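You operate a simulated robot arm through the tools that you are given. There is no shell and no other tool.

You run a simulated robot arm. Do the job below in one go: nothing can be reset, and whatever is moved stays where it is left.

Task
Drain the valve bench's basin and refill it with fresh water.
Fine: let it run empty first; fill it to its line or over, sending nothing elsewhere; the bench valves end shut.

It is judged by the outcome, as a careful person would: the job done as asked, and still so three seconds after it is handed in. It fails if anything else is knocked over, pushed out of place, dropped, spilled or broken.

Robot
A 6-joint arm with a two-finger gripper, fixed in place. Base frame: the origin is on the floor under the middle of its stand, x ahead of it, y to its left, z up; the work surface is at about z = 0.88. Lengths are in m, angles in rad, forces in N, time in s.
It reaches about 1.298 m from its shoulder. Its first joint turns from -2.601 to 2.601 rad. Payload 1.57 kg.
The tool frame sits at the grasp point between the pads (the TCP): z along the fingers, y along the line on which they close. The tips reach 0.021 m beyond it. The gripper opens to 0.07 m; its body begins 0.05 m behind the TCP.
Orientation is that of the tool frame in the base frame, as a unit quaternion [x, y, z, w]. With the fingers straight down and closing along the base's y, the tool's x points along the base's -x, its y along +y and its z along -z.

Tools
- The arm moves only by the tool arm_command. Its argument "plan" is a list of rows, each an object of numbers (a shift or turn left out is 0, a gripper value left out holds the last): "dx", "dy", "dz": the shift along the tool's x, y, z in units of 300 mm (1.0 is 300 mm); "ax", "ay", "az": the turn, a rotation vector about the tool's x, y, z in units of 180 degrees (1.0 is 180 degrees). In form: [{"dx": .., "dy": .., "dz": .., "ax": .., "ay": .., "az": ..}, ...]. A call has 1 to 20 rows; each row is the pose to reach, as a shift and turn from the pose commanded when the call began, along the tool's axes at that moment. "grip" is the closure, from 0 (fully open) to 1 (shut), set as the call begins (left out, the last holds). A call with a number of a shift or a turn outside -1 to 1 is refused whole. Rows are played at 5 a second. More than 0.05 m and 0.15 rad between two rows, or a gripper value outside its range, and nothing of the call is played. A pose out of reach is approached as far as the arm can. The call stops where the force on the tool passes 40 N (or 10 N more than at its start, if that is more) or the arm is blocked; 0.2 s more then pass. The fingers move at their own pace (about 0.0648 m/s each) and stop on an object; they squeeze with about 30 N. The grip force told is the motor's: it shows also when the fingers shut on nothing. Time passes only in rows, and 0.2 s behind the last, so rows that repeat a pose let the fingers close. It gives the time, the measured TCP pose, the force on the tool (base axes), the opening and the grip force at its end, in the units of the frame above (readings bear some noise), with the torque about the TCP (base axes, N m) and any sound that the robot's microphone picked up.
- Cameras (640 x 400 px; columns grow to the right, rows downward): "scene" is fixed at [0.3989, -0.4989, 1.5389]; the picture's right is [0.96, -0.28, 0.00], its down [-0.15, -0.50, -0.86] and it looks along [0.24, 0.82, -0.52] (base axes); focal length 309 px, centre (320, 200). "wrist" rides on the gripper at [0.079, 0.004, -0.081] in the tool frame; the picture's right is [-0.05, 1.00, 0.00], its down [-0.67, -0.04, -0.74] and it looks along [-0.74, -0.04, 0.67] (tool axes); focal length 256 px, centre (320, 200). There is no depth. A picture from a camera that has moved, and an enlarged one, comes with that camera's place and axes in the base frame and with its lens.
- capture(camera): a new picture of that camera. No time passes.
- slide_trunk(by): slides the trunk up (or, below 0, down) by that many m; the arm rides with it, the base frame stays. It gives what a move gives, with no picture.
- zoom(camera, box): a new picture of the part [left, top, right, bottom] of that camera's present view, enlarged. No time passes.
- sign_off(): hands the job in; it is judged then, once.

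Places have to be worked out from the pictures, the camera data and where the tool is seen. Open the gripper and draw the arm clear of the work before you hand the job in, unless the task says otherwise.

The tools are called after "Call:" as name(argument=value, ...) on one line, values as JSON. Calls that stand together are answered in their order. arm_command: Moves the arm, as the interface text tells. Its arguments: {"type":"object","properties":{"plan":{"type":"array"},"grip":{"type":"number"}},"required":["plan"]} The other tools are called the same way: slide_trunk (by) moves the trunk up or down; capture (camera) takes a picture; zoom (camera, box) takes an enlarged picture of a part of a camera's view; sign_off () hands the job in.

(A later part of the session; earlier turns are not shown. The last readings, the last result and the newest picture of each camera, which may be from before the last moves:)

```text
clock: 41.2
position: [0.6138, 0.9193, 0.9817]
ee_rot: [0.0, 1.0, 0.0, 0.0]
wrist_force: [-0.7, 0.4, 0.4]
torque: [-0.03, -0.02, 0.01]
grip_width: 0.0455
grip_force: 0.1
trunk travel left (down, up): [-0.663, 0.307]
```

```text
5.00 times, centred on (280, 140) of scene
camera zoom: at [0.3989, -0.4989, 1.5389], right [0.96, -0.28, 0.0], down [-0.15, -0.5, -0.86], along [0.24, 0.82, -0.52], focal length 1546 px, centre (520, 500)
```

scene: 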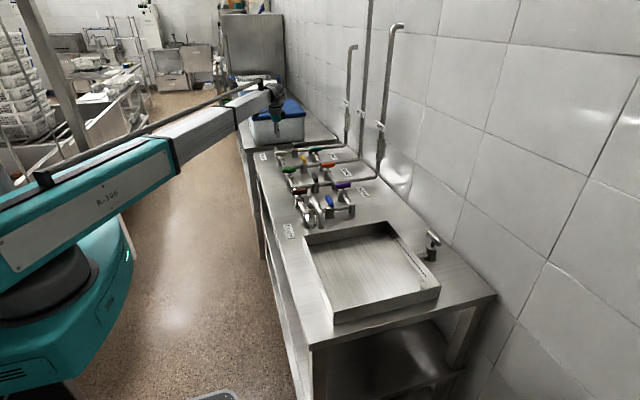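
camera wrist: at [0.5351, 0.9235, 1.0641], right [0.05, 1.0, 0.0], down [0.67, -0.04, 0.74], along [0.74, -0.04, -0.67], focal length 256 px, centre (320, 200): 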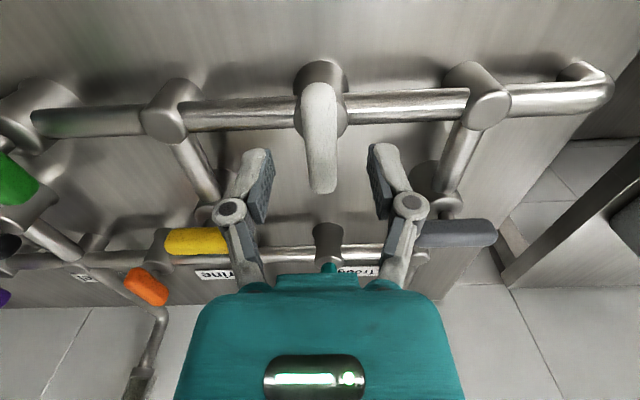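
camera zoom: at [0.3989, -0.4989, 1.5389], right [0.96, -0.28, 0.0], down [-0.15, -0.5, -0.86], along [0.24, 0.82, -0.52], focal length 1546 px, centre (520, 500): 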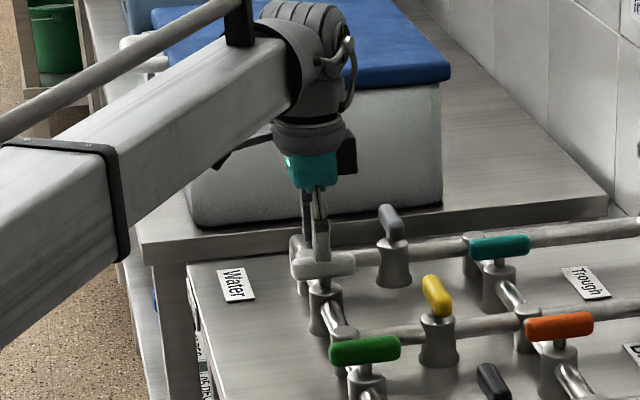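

Well aligned. I lower the last 15 mm, close on the white handle.

Call:
slide_trunk(by=-0.015)

Call:
arm_command(plan=[{}, {}, {}, {}], grip=1)

Call:
capture(camera="wrist")

```text
clock: 41.9
position: [0.6153, 0.9197, 0.9665]
ee_rot: [0.0, 1.0, 0.0, 0.0]
wrist_force: [0.0, 0.2, -0.4]
torque: [0.02, -0.03, 0.0]
grip_width: 0.0453
grip_force: 0.0
trunk travel left (down, up): [-0.648, 0.322]
```

```text
clock: 42.9
position: [0.6149, 0.9202, 0.9676]
ee_rot: [0.0, 1.0, 0.0, 0.0]
wrist_force: [2.0, 4.1, 4.8]
torque: [0.1, 0.0, 0.04]
grip_width: 0.0168
grip_force: 31.6
trunk travel left (down, up): [-0.648, 0.322]
```

```text
taken
camera wrist: at [0.5351, 0.9238, 1.0492], right [0.05, 1.0, 0.0], down [0.67, -0.04, 0.75], along [0.74, -0.04, -0.67], focal length 256 px, centre (320, 200)
```

wrist: 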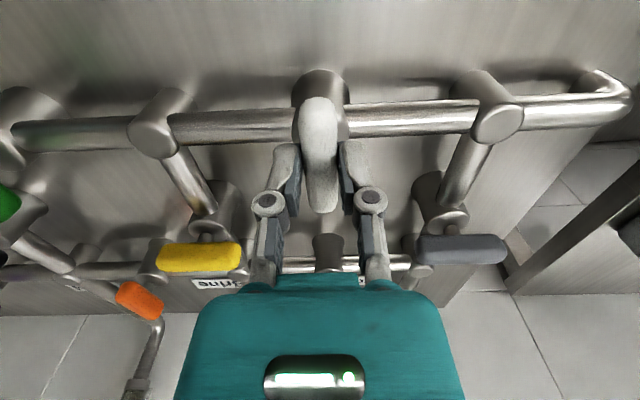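

White handle gripped (16.8 mm). I test a small counter-clockwise turn.

Call:
arm_command(plan=[{"az": -0.03}, {"az": -0.06}, {"az": -0.09}])

Call:
capture(camera="wrist")

```text
clock: 43.7
position: [0.6161, 0.9186, 0.9675]
ee_rot: [-0.141, 0.99, -0.001, 0.0]
wrist_force: [-1.2, -9.3, -4.3]
torque: [-0.05, -0.8, -0.02]
grip_width: 0.0168
grip_force: 32.3
trunk travel left (down, up): [-0.648, 0.322]
```

```text
taken
camera wrist: at [0.5373, 0.9002, 1.0492], right [-0.23, 0.97, 0.0], down [0.65, 0.15, 0.74], along [0.73, 0.17, -0.67], focal length 256 px, centre (320, 200)
```

wrist: 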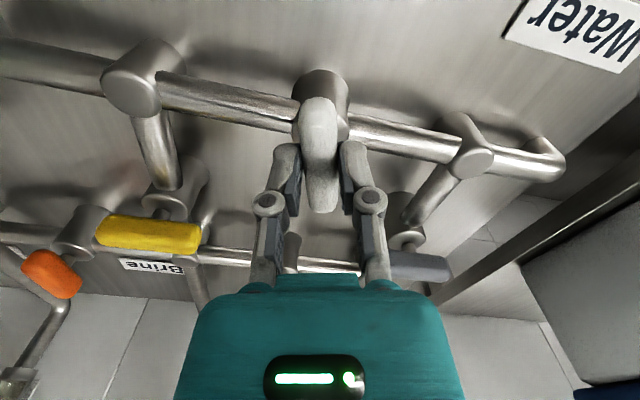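

It turns freely together with the fingers. I complete the quarter turn.

Call:
arm_command(plan=[{"az": -0.041}, {"az": -0.082}, {"az": -0.123}, {"az": -0.164}, {"az": -0.205}, {"az": -0.246}, {"az": -0.287}, {"az": -0.328}, {"az": -0.369}, {"az": -0.41}, {"az": -0.41}])

Call:
capture(camera="wrist")

Call:
capture(camera="scene")

```text
clock: 46.1
position: [0.62, 0.9162, 0.9682]
ee_rot: [-0.707, 0.707, -0.003, 0.002]
wrist_force: [30.0, -21.1, 6.4]
torque: [-0.71, -0.55, -0.12]
grip_width: 0.017
grip_force: 32.0
trunk travel left (down, up): [-0.648, 0.322]
```

```text
taken
camera wrist: at [0.6148, 0.8369, 1.0498], right [-1.0, 0.05, -0.01], down [0.03, 0.67, 0.74], along [0.04, 0.74, -0.67], focal length 256 px, centre (320, 200)
```

wrist: 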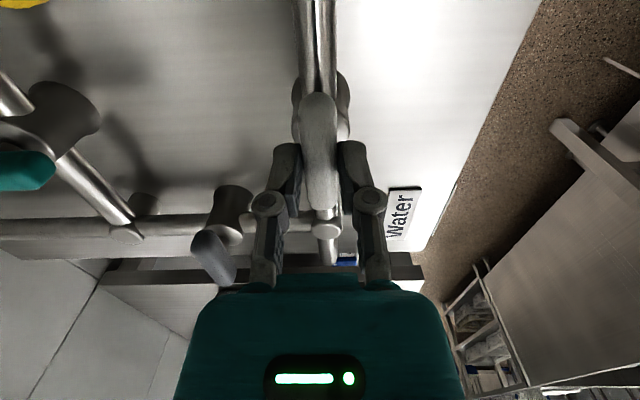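

```text
taken
```

scene: 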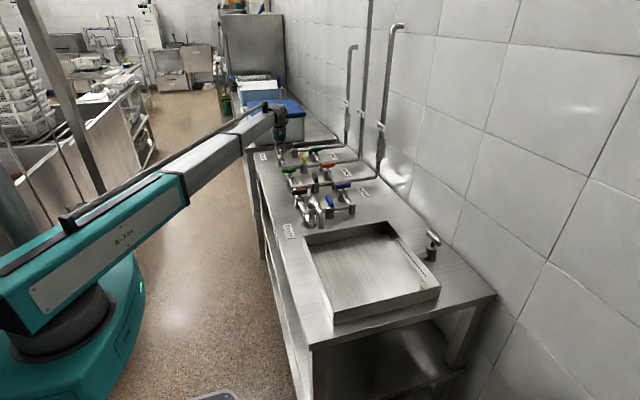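

White handle is now along its header (open). The readings show the pivot sits at about (0.623, 0.920), ~8 mm beyond where I gripped. I release, raise, and look.

Call:
arm_command(plan=[{}, {}, {}], grip=0.3)

Call:
slide_trunk(by=0.09)

Call:
capture(camera="wrist")

Call:
zoom(camera="scene", box=[240, 110, 400, 230])

```text
clock: 46.9
position: [0.6152, 0.9194, 0.9668]
ee_rot: [-0.707, 0.707, 0.0, 0.0]
wrist_force: [0.1, -0.6, -1.0]
torque: [0.04, 0.0, 0.01]
grip_width: 0.0489
grip_force: 0.0
trunk travel left (down, up): [-0.648, 0.322]
```

```text
clock: 48.1
position: [0.6144, 0.9183, 1.0574]
ee_rot: [-0.707, 0.707, 0.0, -0.001]
wrist_force: [0.1, 0.3, -0.2]
torque: [0.04, -0.01, 0.01]
grip_width: 0.0489
grip_force: 0.1
trunk travel left (down, up): [-0.738, 0.232]
```

```text
taken
camera wrist: at [0.6098, 0.8398, 1.1388], right [-1.0, 0.05, 0.0], down [0.04, 0.67, 0.74], along [0.04, 0.74, -0.67], focal length 256 px, centre (320, 200)
```

wrist: 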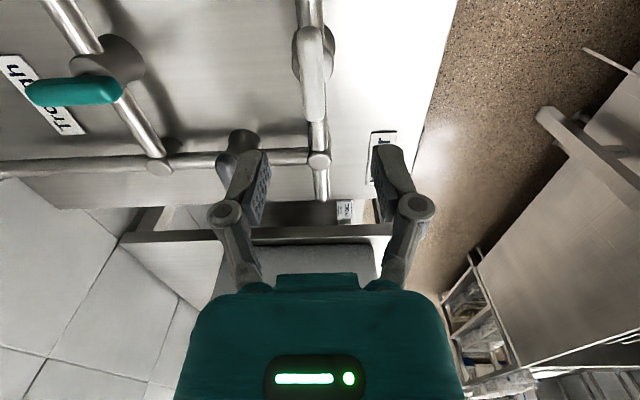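

```text
3.33 times, centred on (320, 170) of scene
camera zoom: at [0.3989, -0.4989, 1.5389], right [0.96, -0.28, 0.0], down [-0.15, -0.5, -0.86], along [0.24, 0.82, -0.52], focal length 1031 px, centre (320, 300)
```

zoom: 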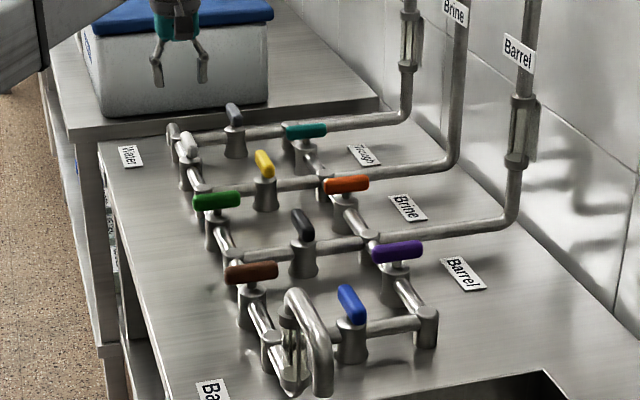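

White is along its header and no sight glass shows flow. I move to the green valve, near (0.62, 0.718), turning the tool back to its first orientation.

Call:
arm_command(plan=[{"dx": 0.0557, "dy": -0.0016, "az": 0.0417}, {"dx": 0.1113, "dy": -0.0032, "az": 0.0833}, {"dx": 0.167, "dy": -0.0048, "az": 0.125}, {"dx": 0.2227, "dy": -0.0063, "az": 0.1667}, {"dx": 0.2783, "dy": -0.0079, "az": 0.2083}, {"dx": 0.334, "dy": -0.0095, "az": 0.25}, {"dx": 0.3897, "dy": -0.0111, "az": 0.2917}, {"dx": 0.4453, "dy": -0.0127, "az": 0.3333}, {"dx": 0.501, "dy": -0.0143, "az": 0.375}, {"dx": 0.5567, "dy": -0.0158, "az": 0.4167}, {"dx": 0.6123, "dy": -0.0174, "az": 0.4583}, {"dx": 0.668, "dy": -0.019, "az": 0.5}, {"dx": 0.668, "dy": -0.019, "az": 0.5}], grip=0.35)

Call:
capture(camera="wrist")

Call:
zoom(camera="wrist", box=[220, 0, 420, 140])

```text
clock: 50.9
position: [0.6214, 0.7179, 1.0567]
ee_rot: [0.001, 1.0, 0.0, 0.0]
wrist_force: [0.2, -0.1, 0.3]
torque: [0.0, 0.01, 0.02]
grip_width: 0.0455
grip_force: 0.0
trunk travel left (down, up): [-0.738, 0.232]
```

```text
taken
camera wrist: at [0.5409, 0.7226, 1.139], right [0.06, 1.0, 0.0], down [0.67, -0.04, 0.74], along [0.74, -0.04, -0.67], focal length 256 px, centre (320, 200)
```

wrist: 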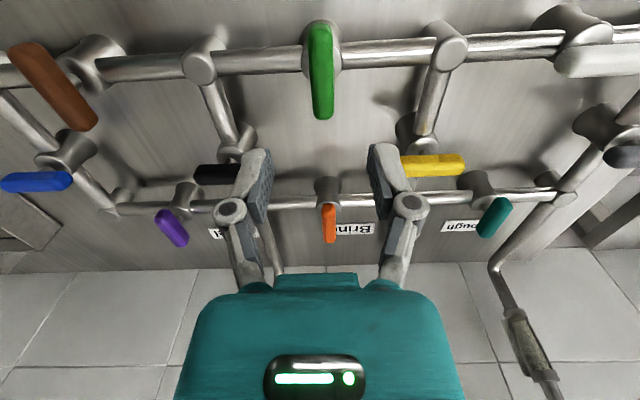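

```text
2.86 times, centred on (320, 70) of wrist
camera zoom: at [0.5409, 0.7226, 1.139], right [0.06, 1.0, 0.0], down [0.67, -0.04, 0.74], along [0.74, -0.04, -0.67], focal length 731 px, centre (320, 571)
```

zoom: 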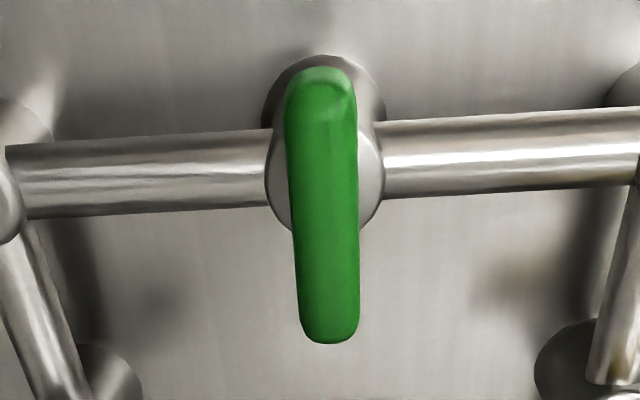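

Green is centred; the pattern fits valves at y = 0.92, 0.72, 0.52 with header x≈0.623. I trim 2 mm, lower to grasp height, and look before closing.

Call:
arm_command(plan=[{"dx": -0.006, "dy": 0.008}, {"dx": -0.006, "dy": 0.008}])

Call:
slide_trunk(by=-0.09)

Call:
capture(camera="wrist")

```text
clock: 51.5
position: [0.622, 0.72, 1.0568]
ee_rot: [0.0, 1.0, -0.001, 0.0]
wrist_force: [0.6, 0.1, -0.6]
torque: [0.03, 0.0, -0.02]
grip_width: 0.0458
grip_force: 0.1
trunk travel left (down, up): [-0.738, 0.232]
```

```text
clock: 52.8
position: [0.6223, 0.7212, 0.9672]
ee_rot: [0.001, 1.0, 0.0, 0.0]
wrist_force: [0.3, -0.4, 1.3]
torque: [-0.02, 0.01, -0.03]
grip_width: 0.0452
grip_force: 0.1
trunk travel left (down, up): [-0.648, 0.322]
```

```text
taken
camera wrist: at [0.5429, 0.7247, 1.0491], right [0.05, 1.0, 0.0], down [0.67, -0.04, 0.74], along [0.74, -0.04, -0.67], focal length 256 px, centre (320, 200)
```

wrist: 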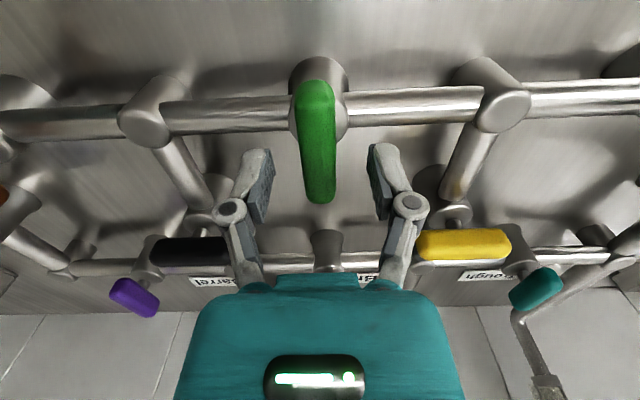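

Green is between the fingers. I close and turn it counter-clockwise a quarter turn, as with white.

Call:
arm_command(plan=[{}, {}, {}, {}], grip=1)

Call:
arm_command(plan=[{"az": -0.03}, {"az": -0.06}, {"az": -0.09}])

Call:
capture(camera="wrist")

```text
clock: 53.8
position: [0.6227, 0.7195, 0.967]
ee_rot: [0.001, 1.0, 0.0, 0.0]
wrist_force: [-0.3, -6.7, -0.8]
torque: [-0.16, -0.07, 0.05]
grip_width: 0.0166
grip_force: 32.1
trunk travel left (down, up): [-0.648, 0.322]
```

```text
clock: 54.6
position: [0.6226, 0.7199, 0.9661]
ee_rot: [-0.141, 0.99, 0.0, 0.0]
wrist_force: [-6.0, -8.4, -5.3]
torque: [-0.01, -0.39, 0.02]
grip_width: 0.017
grip_force: 32.5
trunk travel left (down, up): [-0.648, 0.322]
```

```text
taken
camera wrist: at [0.5449, 0.7021, 1.0493], right [-0.23, 0.97, 0.0], down [0.65, 0.15, 0.74], along [0.72, 0.17, -0.67], focal length 256 px, centre (320, 200)
```

wrist: 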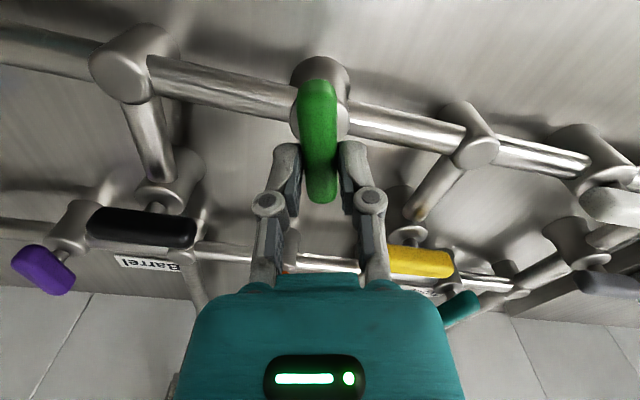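

Green turns with the fingers. I finish the quarter turn.

Call:
arm_command(plan=[{"az": -0.041}, {"az": -0.082}, {"az": -0.123}, {"az": -0.164}, {"az": -0.205}, {"az": -0.246}, {"az": -0.287}, {"az": -0.328}, {"az": -0.369}, {"az": -0.41}, {"az": -0.41}])

Call:
capture(camera="wrist")

Call:
zoom(camera="scene", box=[240, 90, 400, 230])

```text
clock: 57.0
position: [0.6213, 0.7229, 0.967]
ee_rot: [0.708, -0.706, -0.001, 0.0]
wrist_force: [-15.1, 11.4, 1.6]
torque: [0.97, 0.21, -0.11]
grip_width: 0.0169
grip_force: 32.3
trunk travel left (down, up): [-0.648, 0.322]
```

```text
taken
camera wrist: at [0.6157, 0.6427, 1.0492], right [-1.0, 0.05, 0.0], down [0.03, 0.67, 0.75], along [0.04, 0.74, -0.67], focal length 256 px, centre (320, 200)
```

wrist: 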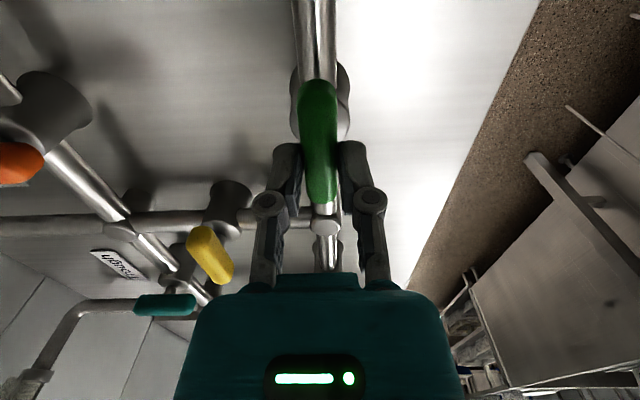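

```text
2.86 times, centred on (320, 160) of scene
camera zoom: at [0.3989, -0.4989, 1.5389], right [0.96, -0.28, 0.0], down [-0.15, -0.5, -0.86], along [0.24, 0.82, -0.52], focal length 883 px, centre (320, 314)
```

zoom: 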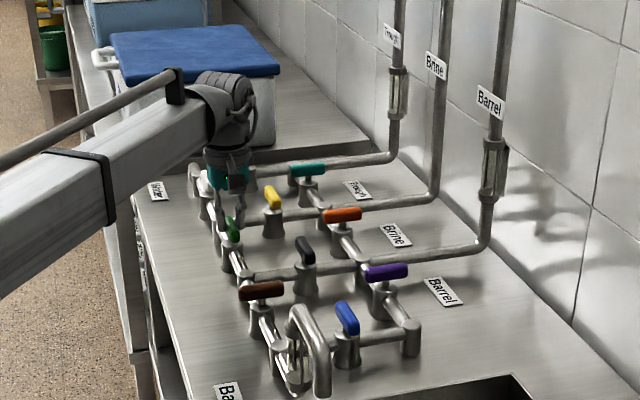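

Green is now along the header. Pivot line refines to x≈0.6195. I release, rise and go to brown at about (0.6195, 0.520), turning the tool back.

Call:
arm_command(plan=[{}, {}, {}], grip=0.3)

Call:
slide_trunk(by=0.09)

Call:
zoom(camera="scene", box=[240, 110, 400, 230])

Call:
capture(camera="wrist")

```text
clock: 57.8
position: [0.6228, 0.7197, 0.9662]
ee_rot: [0.707, -0.707, 0.0, 0.001]
wrist_force: [-0.4, 0.6, 0.3]
torque: [0.0, 0.01, 0.01]
grip_width: 0.0491
grip_force: 0.0
trunk travel left (down, up): [-0.648, 0.322]
```

```text
clock: 59.0
position: [0.6221, 0.7204, 1.0572]
ee_rot: [-0.707, 0.707, 0.0, 0.0]
wrist_force: [1.0, 0.0, 0.1]
torque: [-0.02, 0.01, 0.01]
grip_width: 0.049
grip_force: 0.1
trunk travel left (down, up): [-0.738, 0.232]
```

```text
3.33 times, centred on (320, 170) of scene
camera zoom: at [0.3989, -0.4989, 1.5389], right [0.96, -0.28, 0.0], down [-0.15, -0.5, -0.86], along [0.24, 0.82, -0.52], focal length 1031 px, centre (320, 300)
```

zoom: 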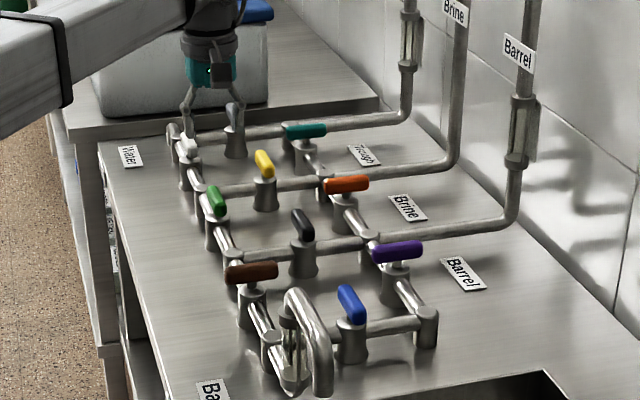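

```text
taken
camera wrist: at [0.6179, 0.6414, 1.1389], right [-1.0, 0.05, 0.0], down [0.04, 0.67, 0.74], along [0.04, 0.74, -0.67], focal length 256 px, centre (320, 200)
```

wrist: 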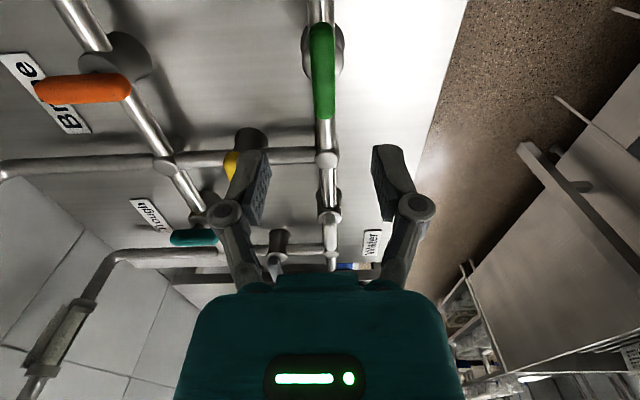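

White and green are both open; nothing flows yet. I move to brown at about (0.6195, 0.520).

Call:
arm_command(plan=[{"dx": 0.0556, "dy": 0.001, "az": 0.0417}, {"dx": 0.1112, "dy": 0.002, "az": 0.0833}, {"dx": 0.1668, "dy": 0.003, "az": 0.125}, {"dx": 0.2223, "dy": 0.003, "az": 0.1667}, {"dx": 0.2779, "dy": 0.004, "az": 0.2083}, {"dx": 0.3335, "dy": 0.005, "az": 0.25}, {"dx": 0.3891, "dy": 0.006, "az": 0.2917}, {"dx": 0.4447, "dy": 0.007, "az": 0.3333}, {"dx": 0.5003, "dy": 0.008, "az": 0.375}, {"dx": 0.5558, "dy": 0.009, "az": 0.4167}, {"dx": 0.6114, "dy": 0.0095, "az": 0.4583}, {"dx": 0.667, "dy": 0.01, "az": 0.5}, {"dx": 0.667, "dy": 0.01, "az": 0.5}], grip=0.35)

Call:
capture(camera="wrist")

Call:
zoom(camera="wrist", box=[220, 0, 420, 140])

Call:
capture(camera="scene")

```text
clock: 61.8
position: [0.621, 0.5195, 1.0568]
ee_rot: [0.001, 1.0, 0.0, -0.001]
wrist_force: [0.2, 0.0, -0.1]
torque: [0.0, -0.02, -0.01]
grip_width: 0.0455
grip_force: 0.0
trunk travel left (down, up): [-0.738, 0.232]
```

```text
taken
camera wrist: at [0.5404, 0.5246, 1.139], right [0.06, 1.0, 0.0], down [0.67, -0.04, 0.74], along [0.74, -0.04, -0.67], focal length 256 px, centre (320, 200)
```

wrist: 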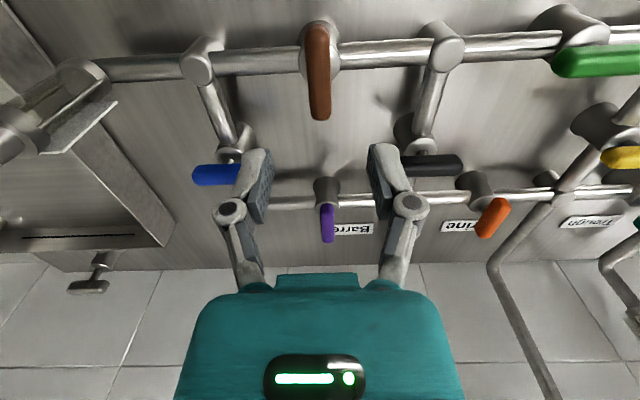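

```text
2.86 times, centred on (320, 70) of wrist
camera zoom: at [0.5404, 0.5246, 1.139], right [0.06, 1.0, 0.0], down [0.67, -0.04, 0.74], along [0.74, -0.04, -0.67], focal length 731 px, centre (320, 571)
```

zoom: 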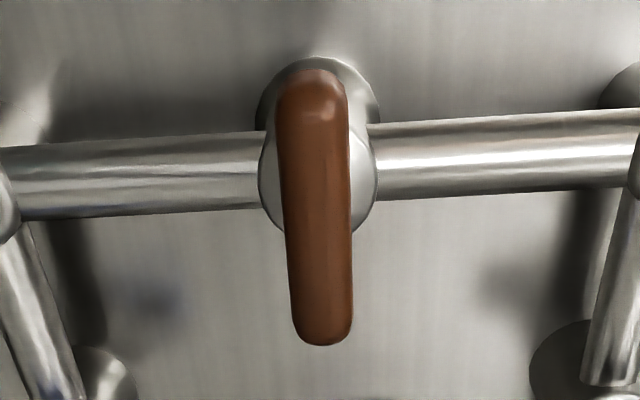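

```text
taken
```

scene: 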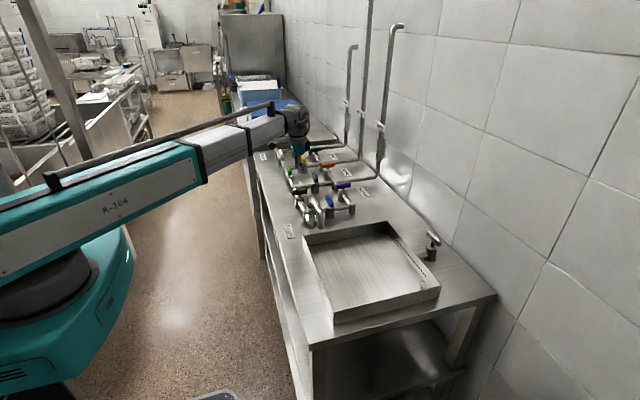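

Brown is centred under the tool. I lower to grasp height and check.

Call:
slide_trunk(by=-0.09)

Call:
capture(camera="wrist")

Call:
zoom(camera="scene", box=[260, 110, 380, 230])

```text
clock: 63.1
position: [0.6211, 0.5201, 0.9668]
ee_rot: [0.0, 1.0, 0.0, 0.0]
wrist_force: [-0.3, -0.6, 0.4]
torque: [0.0, 0.01, 0.01]
grip_width: 0.0455
grip_force: 0.1
trunk travel left (down, up): [-0.648, 0.322]
```

```text
taken
camera wrist: at [0.5401, 0.5246, 1.0491], right [0.05, 1.0, 0.0], down [0.67, -0.04, 0.74], along [0.74, -0.04, -0.67], focal length 256 px, centre (320, 200)
```

wrist: 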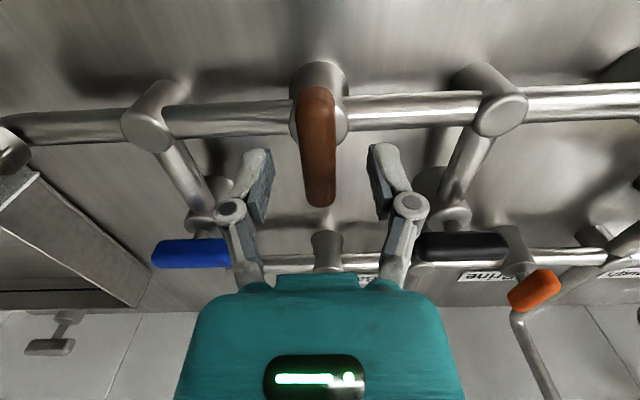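

```text
3.33 times, centred on (320, 170) of scene
camera zoom: at [0.3989, -0.4989, 1.5389], right [0.96, -0.28, 0.0], down [-0.15, -0.5, -0.86], along [0.24, 0.82, -0.52], focal length 1031 px, centre (320, 300)
```

zoom: 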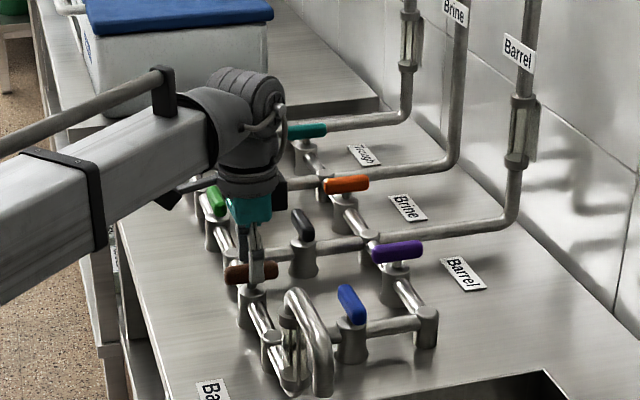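

Ready on brown. I close and begin turning it counter-clockwise.

Call:
arm_command(plan=[{}, {}, {}, {}], grip=1)

Call:
arm_command(plan=[{"az": -0.03}, {"az": -0.06}, {"az": -0.09}])

Call:
capture(camera="wrist")

Call:
capture(camera="scene")

```text
clock: 64.1
position: [0.6207, 0.5196, 0.9668]
ee_rot: [0.001, 1.0, 0.001, 0.0]
wrist_force: [0.4, -6.1, -0.7]
torque: [-0.21, -0.08, 0.03]
grip_width: 0.0168
grip_force: 32.1
trunk travel left (down, up): [-0.648, 0.322]
```

```text
clock: 64.9
position: [0.6204, 0.5198, 0.9669]
ee_rot: [-0.141, 0.99, 0.0, 0.0]
wrist_force: [-3.7, -9.1, -5.9]
torque: [0.09, -0.64, 0.02]
grip_width: 0.017
grip_force: 31.7
trunk travel left (down, up): [-0.648, 0.322]
```

```text
taken
camera wrist: at [0.5422, 0.5014, 1.0493], right [-0.23, 0.97, 0.0], down [0.65, 0.15, 0.74], along [0.73, 0.17, -0.67], focal length 256 px, centre (320, 200)
```

wrist: 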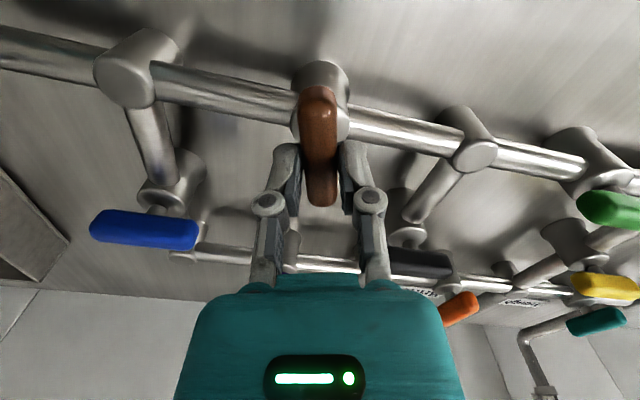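

```text
taken
```

scene: 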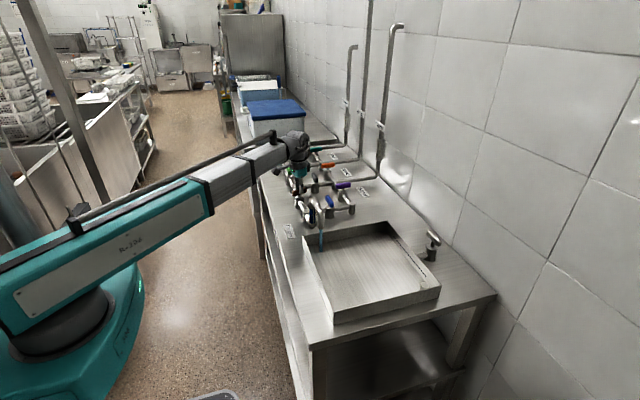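

Water starts to flow from the spout already. I zoom in to check it goes only into the basin.

Call:
zoom(camera="scene", box=[270, 160, 450, 330])

Call:
zoom(camera="scene", box=[320, 20, 420, 180])

```text
2.35 times, centred on (360, 245) of scene
camera zoom: at [0.3989, -0.4989, 1.5389], right [0.96, -0.28, 0.0], down [-0.15, -0.5, -0.86], along [0.24, 0.82, -0.52], focal length 728 px, centre (226, 94)
```

zoom: 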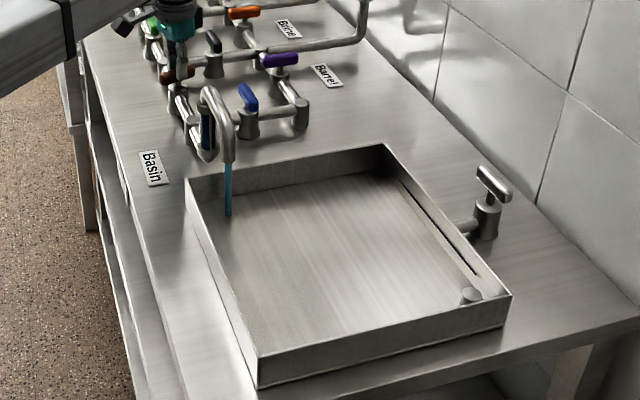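

```text
2.50 times, centred on (370, 100) of scene
camera zoom: at [0.3989, -0.4989, 1.5389], right [0.96, -0.28, 0.0], down [-0.15, -0.5, -0.86], along [0.24, 0.82, -0.52], focal length 773 px, centre (195, 450)
```

zoom: 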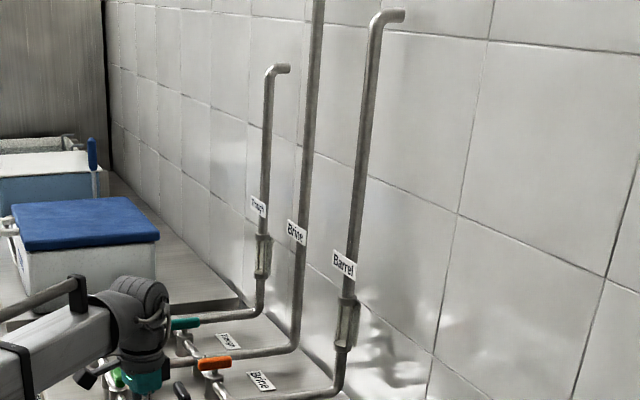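

Only the basin spout is flowing; Trough and Barrel glasses are dry. I open brown further, to about half, and watch the rate.

Call:
arm_command(plan=[{"az": -0.04}, {"az": -0.08}, {"az": -0.12}, {"az": -0.16}, {"az": -0.2}, {"az": -0.2}, {"az": -0.2}, {"az": -0.2}, {"az": -0.2}, {"az": -0.2}])

Call:
zoom(camera="scene", box=[270, 160, 450, 330])

```text
clock: 67.1
position: [0.621, 0.5198, 0.9681]
ee_rot: [-0.44, 0.898, 0.0, -0.001]
wrist_force: [-7.7, -13.2, -9.7]
torque: [-0.53, 0.39, -0.03]
grip_width: 0.017
grip_force: 32.4
trunk travel left (down, up): [-0.648, 0.322]
```

```text
2.35 times, centred on (360, 245) of scene
camera zoom: at [0.3989, -0.4989, 1.5389], right [0.96, -0.28, 0.0], down [-0.15, -0.5, -0.86], along [0.24, 0.82, -0.52], focal length 728 px, centre (226, 94)
```

zoom: 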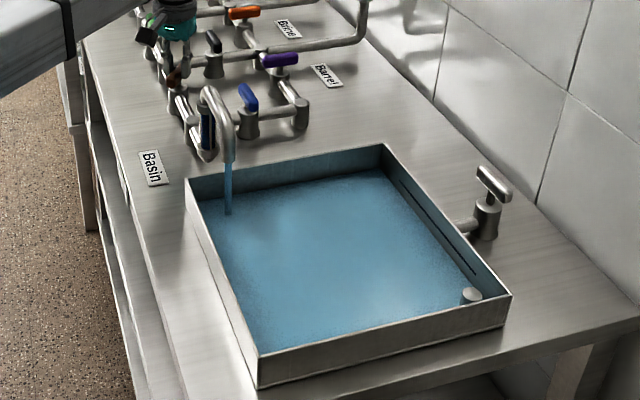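

It fills quickly. I zoom on the line to measure the level.

Call:
zoom(camera="scene", box=[380, 200, 450, 290])

```text
4.44 times, centred on (415, 245) of scene
camera zoom: at [0.3989, -0.4989, 1.5389], right [0.96, -0.28, 0.0], down [-0.15, -0.5, -0.86], along [0.24, 0.82, -0.52], focal length 1374 px, centre (-102, 0)
```

zoom: 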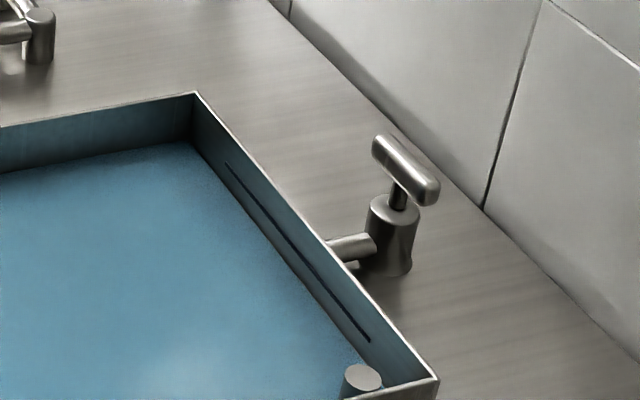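

I zoom tighter on the line's near end to compare water edge and line.

Call:
zoom(camera="scene", box=[405, 240, 445, 290])

```text
8.00 times, centred on (425, 265) of scene
camera zoom: at [0.3989, -0.4989, 1.5389], right [0.96, -0.28, 0.0], down [-0.15, -0.5, -0.86], along [0.24, 0.82, -0.52], focal length 2474 px, centre (-520, -320)
```

zoom: 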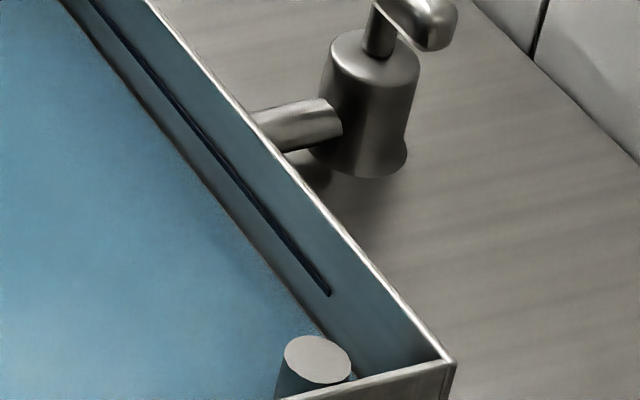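

The water is only a few mm deep so far, with the line about 2 cm above the floor. I open brown fully and keep watching.

Call:
arm_command(plan=[{"az": -0.042}, {"az": -0.084}, {"az": -0.126}, {"az": -0.168}, {"az": -0.21}, {"az": -0.21}, {"az": -0.21}, {"az": -0.21}, {"az": -0.21}, {"az": -0.21}])

Call:
zoom(camera="scene", box=[405, 240, 445, 290])

Call:
capture(camera="scene")

```text
clock: 69.3
position: [0.6212, 0.5197, 0.966]
ee_rot: [-0.707, 0.707, 0.0, 0.0]
wrist_force: [-9.0, -12.4, -9.6]
torque: [-0.57, 0.16, -0.02]
grip_width: 0.017
grip_force: 31.6
trunk travel left (down, up): [-0.648, 0.322]
```

```text
8.00 times, centred on (425, 265) of scene
camera zoom: at [0.3989, -0.4989, 1.5389], right [0.96, -0.28, 0.0], down [-0.15, -0.5, -0.86], along [0.24, 0.82, -0.52], focal length 2474 px, centre (-520, -320)
```

zoom: 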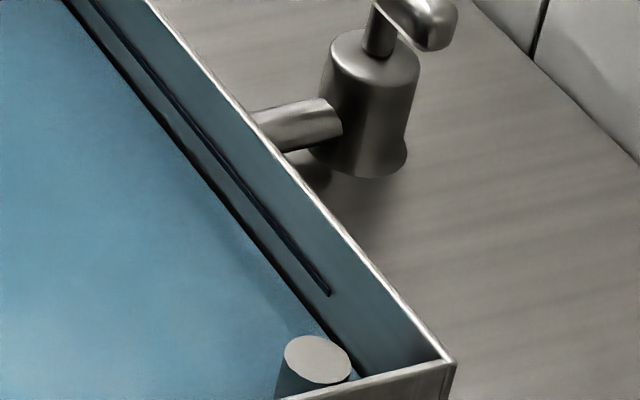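

```text
taken
```

scene: 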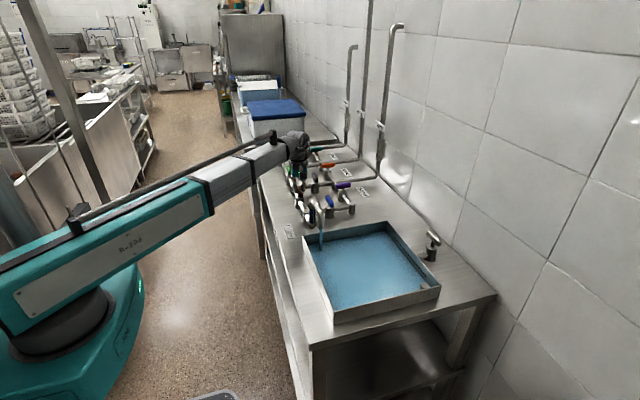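

The level is rising; I hold brown open another couple of seconds.

Call:
arm_command(plan=[{}, {}, {}, {}, {}, {}, {}, {}, {}, {}])

Call:
zoom(camera="scene", box=[405, 240, 445, 290])

Call:
zoom(camera="scene", box=[270, 120, 450, 330])

```text
clock: 71.5
position: [0.6193, 0.52, 0.9673]
ee_rot: [0.707, -0.707, 0.0, -0.001]
wrist_force: [-10.1, -13.2, -11.7]
torque: [-0.07, 0.22, 0.01]
grip_width: 0.017
grip_force: 32.2
trunk travel left (down, up): [-0.648, 0.322]
```

```text
8.00 times, centred on (425, 265) of scene
camera zoom: at [0.3989, -0.4989, 1.5389], right [0.96, -0.28, 0.0], down [-0.15, -0.5, -0.86], along [0.24, 0.82, -0.52], focal length 2474 px, centre (-520, -320)
```

zoom: 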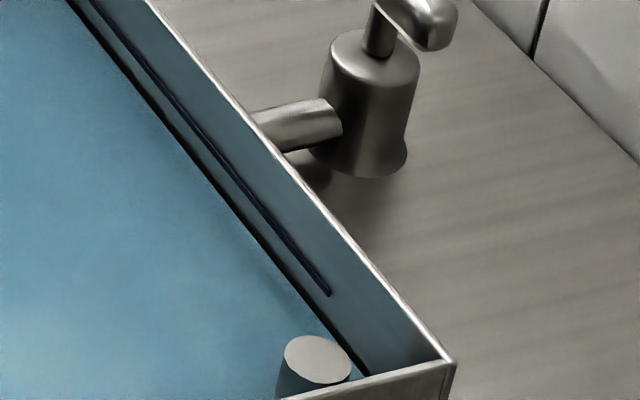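

```text
1.90 times, centred on (360, 225) of scene
camera zoom: at [0.3989, -0.4989, 1.5389], right [0.96, -0.28, 0.0], down [-0.15, -0.5, -0.86], along [0.24, 0.82, -0.52], focal length 589 px, centre (244, 152)
```

zoom: 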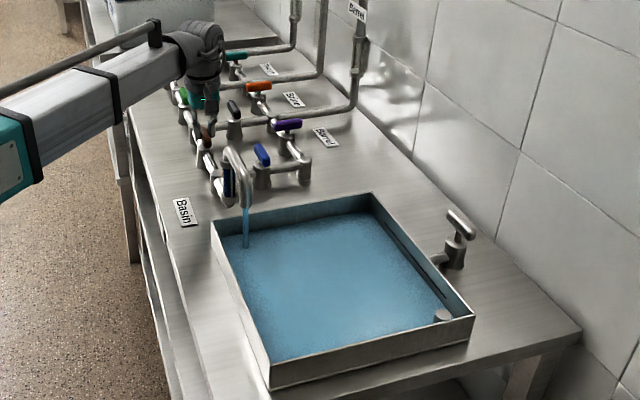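

The gap to the line has halved. I keep holding for about three seconds more.

Call:
arm_command(plan=[{}, {}, {}, {}, {}, {}, {}, {}, {}, {}, {}, {}, {}, {}, {}])

Call:
zoom(camera="scene", box=[405, 240, 445, 290])

Call:
zoom(camera="scene", box=[270, 120, 450, 330])

```text
clock: 74.7
position: [0.6199, 0.5202, 0.9674]
ee_rot: [0.707, -0.707, 0.0, 0.0]
wrist_force: [-10.3, -11.7, -10.6]
torque: [-0.32, 0.19, 0.0]
grip_width: 0.0171
grip_force: 31.8
trunk travel left (down, up): [-0.648, 0.322]
```

```text
8.00 times, centred on (425, 265) of scene
camera zoom: at [0.3989, -0.4989, 1.5389], right [0.96, -0.28, 0.0], down [-0.15, -0.5, -0.86], along [0.24, 0.82, -0.52], focal length 2474 px, centre (-520, -320)
```

zoom: 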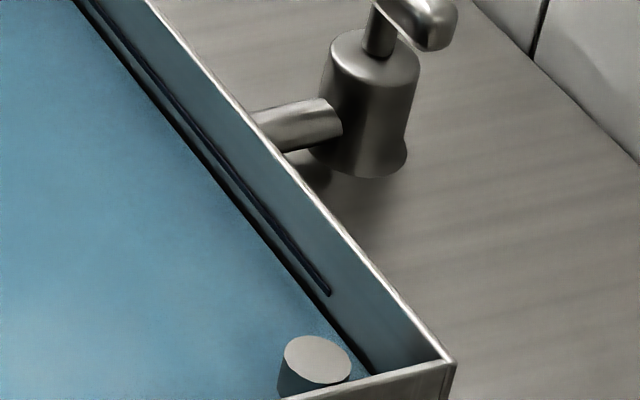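

```text
1.90 times, centred on (360, 225) of scene
camera zoom: at [0.3989, -0.4989, 1.5389], right [0.96, -0.28, 0.0], down [-0.15, -0.5, -0.86], along [0.24, 0.82, -0.52], focal length 589 px, centre (244, 152)
```

zoom: 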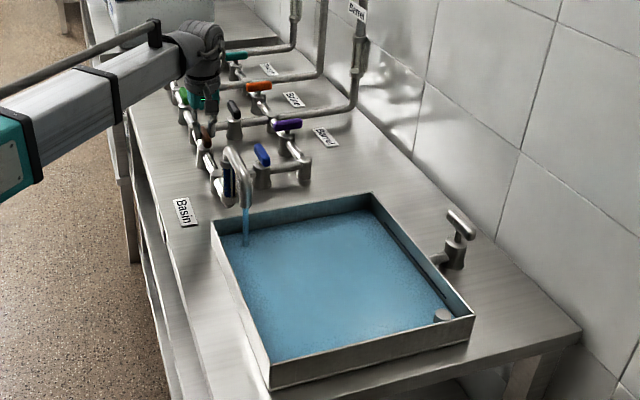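

Still a thin gap to the line. I hold about three more seconds.

Call:
arm_command(plan=[{}, {}, {}, {}, {}, {}, {}, {}, {}, {}, {}, {}, {}, {}, {}])

Call:
zoom(camera="scene", box=[405, 240, 445, 290])

Call:
zoom(camera="scene", box=[270, 120, 450, 330])

```text
clock: 77.9
position: [0.6209, 0.5192, 0.9681]
ee_rot: [0.707, -0.707, 0.001, -0.001]
wrist_force: [-8.9, -9.8, -8.3]
torque: [-0.22, 0.14, -0.03]
grip_width: 0.0166
grip_force: 31.9
trunk travel left (down, up): [-0.648, 0.322]
```

```text
8.00 times, centred on (425, 265) of scene
camera zoom: at [0.3989, -0.4989, 1.5389], right [0.96, -0.28, 0.0], down [-0.15, -0.5, -0.86], along [0.24, 0.82, -0.52], focal length 2474 px, centre (-520, -320)
```

zoom: 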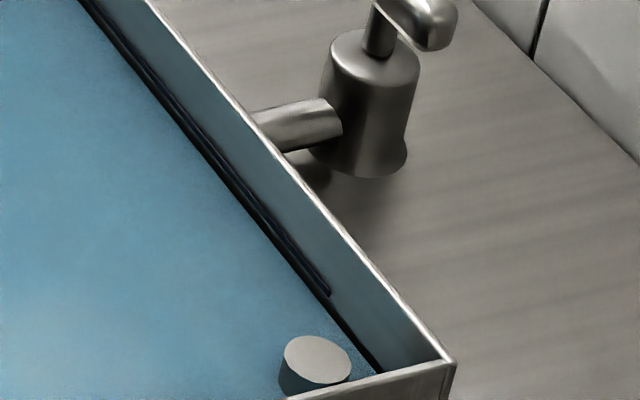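

```text
1.90 times, centred on (360, 225) of scene
camera zoom: at [0.3989, -0.4989, 1.5389], right [0.96, -0.28, 0.0], down [-0.15, -0.5, -0.86], along [0.24, 0.82, -0.52], focal length 589 px, centre (244, 152)
```

zoom: 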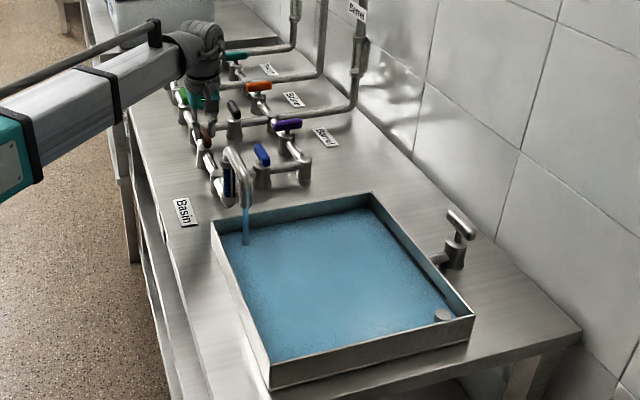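

About 3 mm below the line still. I hold another three seconds.

Call:
arm_command(plan=[{}, {}, {}, {}, {}, {}, {}, {}, {}, {}, {}, {}, {}, {}, {}])

Call:
zoom(camera="scene", box=[405, 240, 445, 290])

```text
clock: 81.1
position: [0.6199, 0.5195, 0.9675]
ee_rot: [0.707, -0.707, 0.0, -0.001]
wrist_force: [-7.7, -9.8, -6.9]
torque: [-0.19, 0.17, 0.02]
grip_width: 0.0166
grip_force: 31.7
trunk travel left (down, up): [-0.648, 0.322]
```

```text
8.00 times, centred on (425, 265) of scene
camera zoom: at [0.3989, -0.4989, 1.5389], right [0.96, -0.28, 0.0], down [-0.15, -0.5, -0.86], along [0.24, 0.82, -0.52], focal length 2474 px, centre (-520, -320)
```

zoom: 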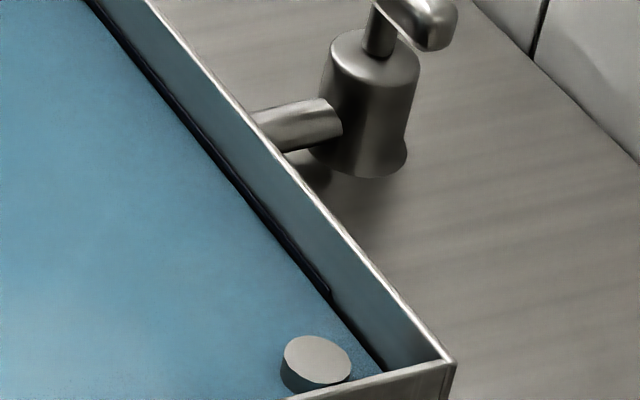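

The water is just touching the line. I hold two more seconds so it stands a little over it, below the overflow top.

Call:
arm_command(plan=[{}, {}, {}, {}, {}, {}, {}, {}, {}, {}])

Call:
zoom(camera="scene", box=[405, 240, 445, 290])

Call:
zoom(camera="scene", box=[270, 120, 450, 330])

```text
clock: 83.3
position: [0.6203, 0.5193, 0.9676]
ee_rot: [0.708, -0.707, 0.0, 0.0]
wrist_force: [-7.7, -7.8, -6.3]
torque: [-0.21, 0.15, -0.05]
grip_width: 0.0168
grip_force: 31.5
trunk travel left (down, up): [-0.648, 0.322]
```

```text
8.00 times, centred on (425, 265) of scene
camera zoom: at [0.3989, -0.4989, 1.5389], right [0.96, -0.28, 0.0], down [-0.15, -0.5, -0.86], along [0.24, 0.82, -0.52], focal length 2474 px, centre (-520, -320)
```

zoom: 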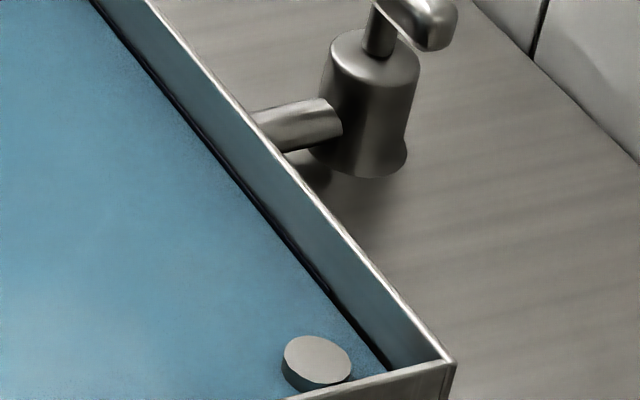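

```text
1.90 times, centred on (360, 225) of scene
camera zoom: at [0.3989, -0.4989, 1.5389], right [0.96, -0.28, 0.0], down [-0.15, -0.5, -0.86], along [0.24, 0.82, -0.52], focal length 589 px, centre (244, 152)
```

zoom: 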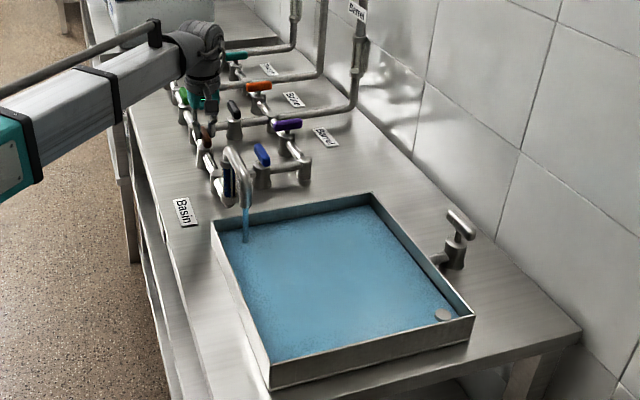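

The line is now covered. One more second for margin, then I turn brown shut.

Call:
arm_command(plan=[{}, {}, {}, {}, {"az": 0.0417}, {"az": 0.0833}, {"az": 0.125}, {"az": 0.1667}, {"az": 0.2083}, {"az": 0.25}, {"az": 0.2917}, {"az": 0.3333}, {"az": 0.375}, {"az": 0.4167}, {"az": 0.4583}, {"az": 0.5}, {"az": 0.5}])

Call:
zoom(camera="scene", box=[405, 240, 445, 290])

Call:
zoom(camera="scene", box=[270, 120, 450, 330])

Call:
capture(camera="wrist")

```text
clock: 86.9
position: [0.6198, 0.5206, 0.968]
ee_rot: [0.001, 1.0, -0.001, 0.0]
wrist_force: [3.4, -11.1, 1.6]
torque: [-0.28, 0.05, 0.1]
grip_width: 0.0169
grip_force: 32.5
trunk travel left (down, up): [-0.648, 0.322]
```

```text
8.00 times, centred on (425, 265) of scene
camera zoom: at [0.3989, -0.4989, 1.5389], right [0.96, -0.28, 0.0], down [-0.15, -0.5, -0.86], along [0.24, 0.82, -0.52], focal length 2474 px, centre (-520, -320)
```

zoom: 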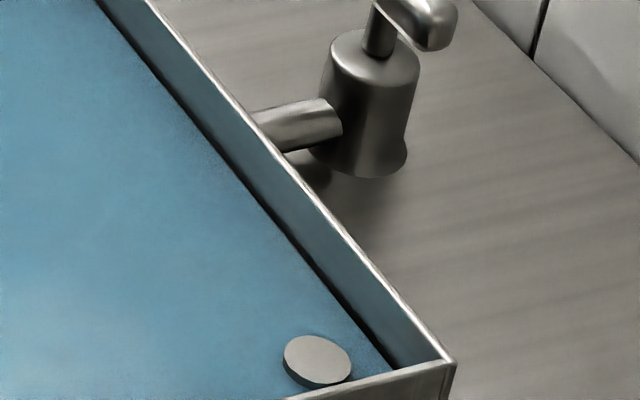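

```text
1.90 times, centred on (360, 225) of scene
camera zoom: at [0.3989, -0.4989, 1.5389], right [0.96, -0.28, 0.0], down [-0.15, -0.5, -0.86], along [0.24, 0.82, -0.52], focal length 589 px, centre (244, 152)
```

zoom: 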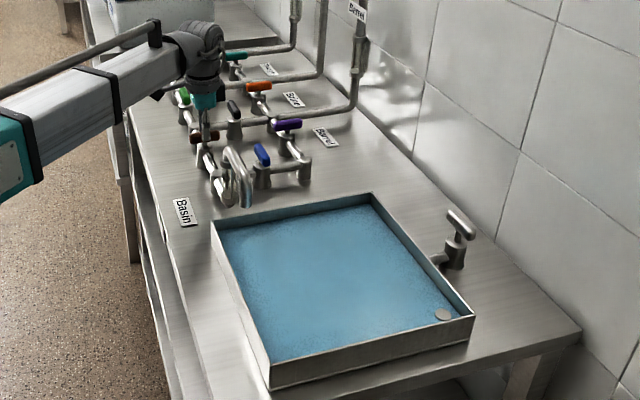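

```text
taken
camera wrist: at [0.5403, 0.5239, 1.0493], right [0.06, 1.0, 0.0], down [0.67, -0.04, 0.75], along [0.74, -0.04, -0.67], focal length 256 px, centre (320, 200)
```

wrist: 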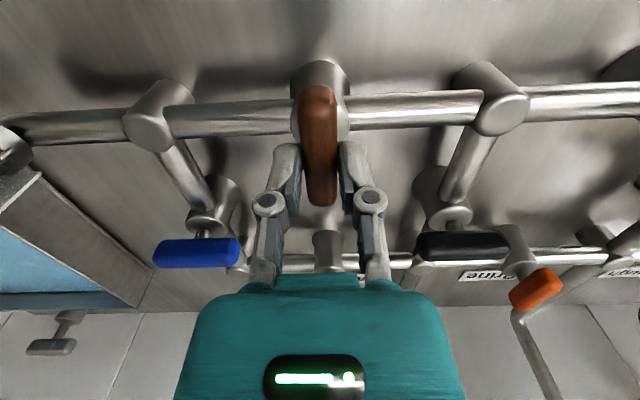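

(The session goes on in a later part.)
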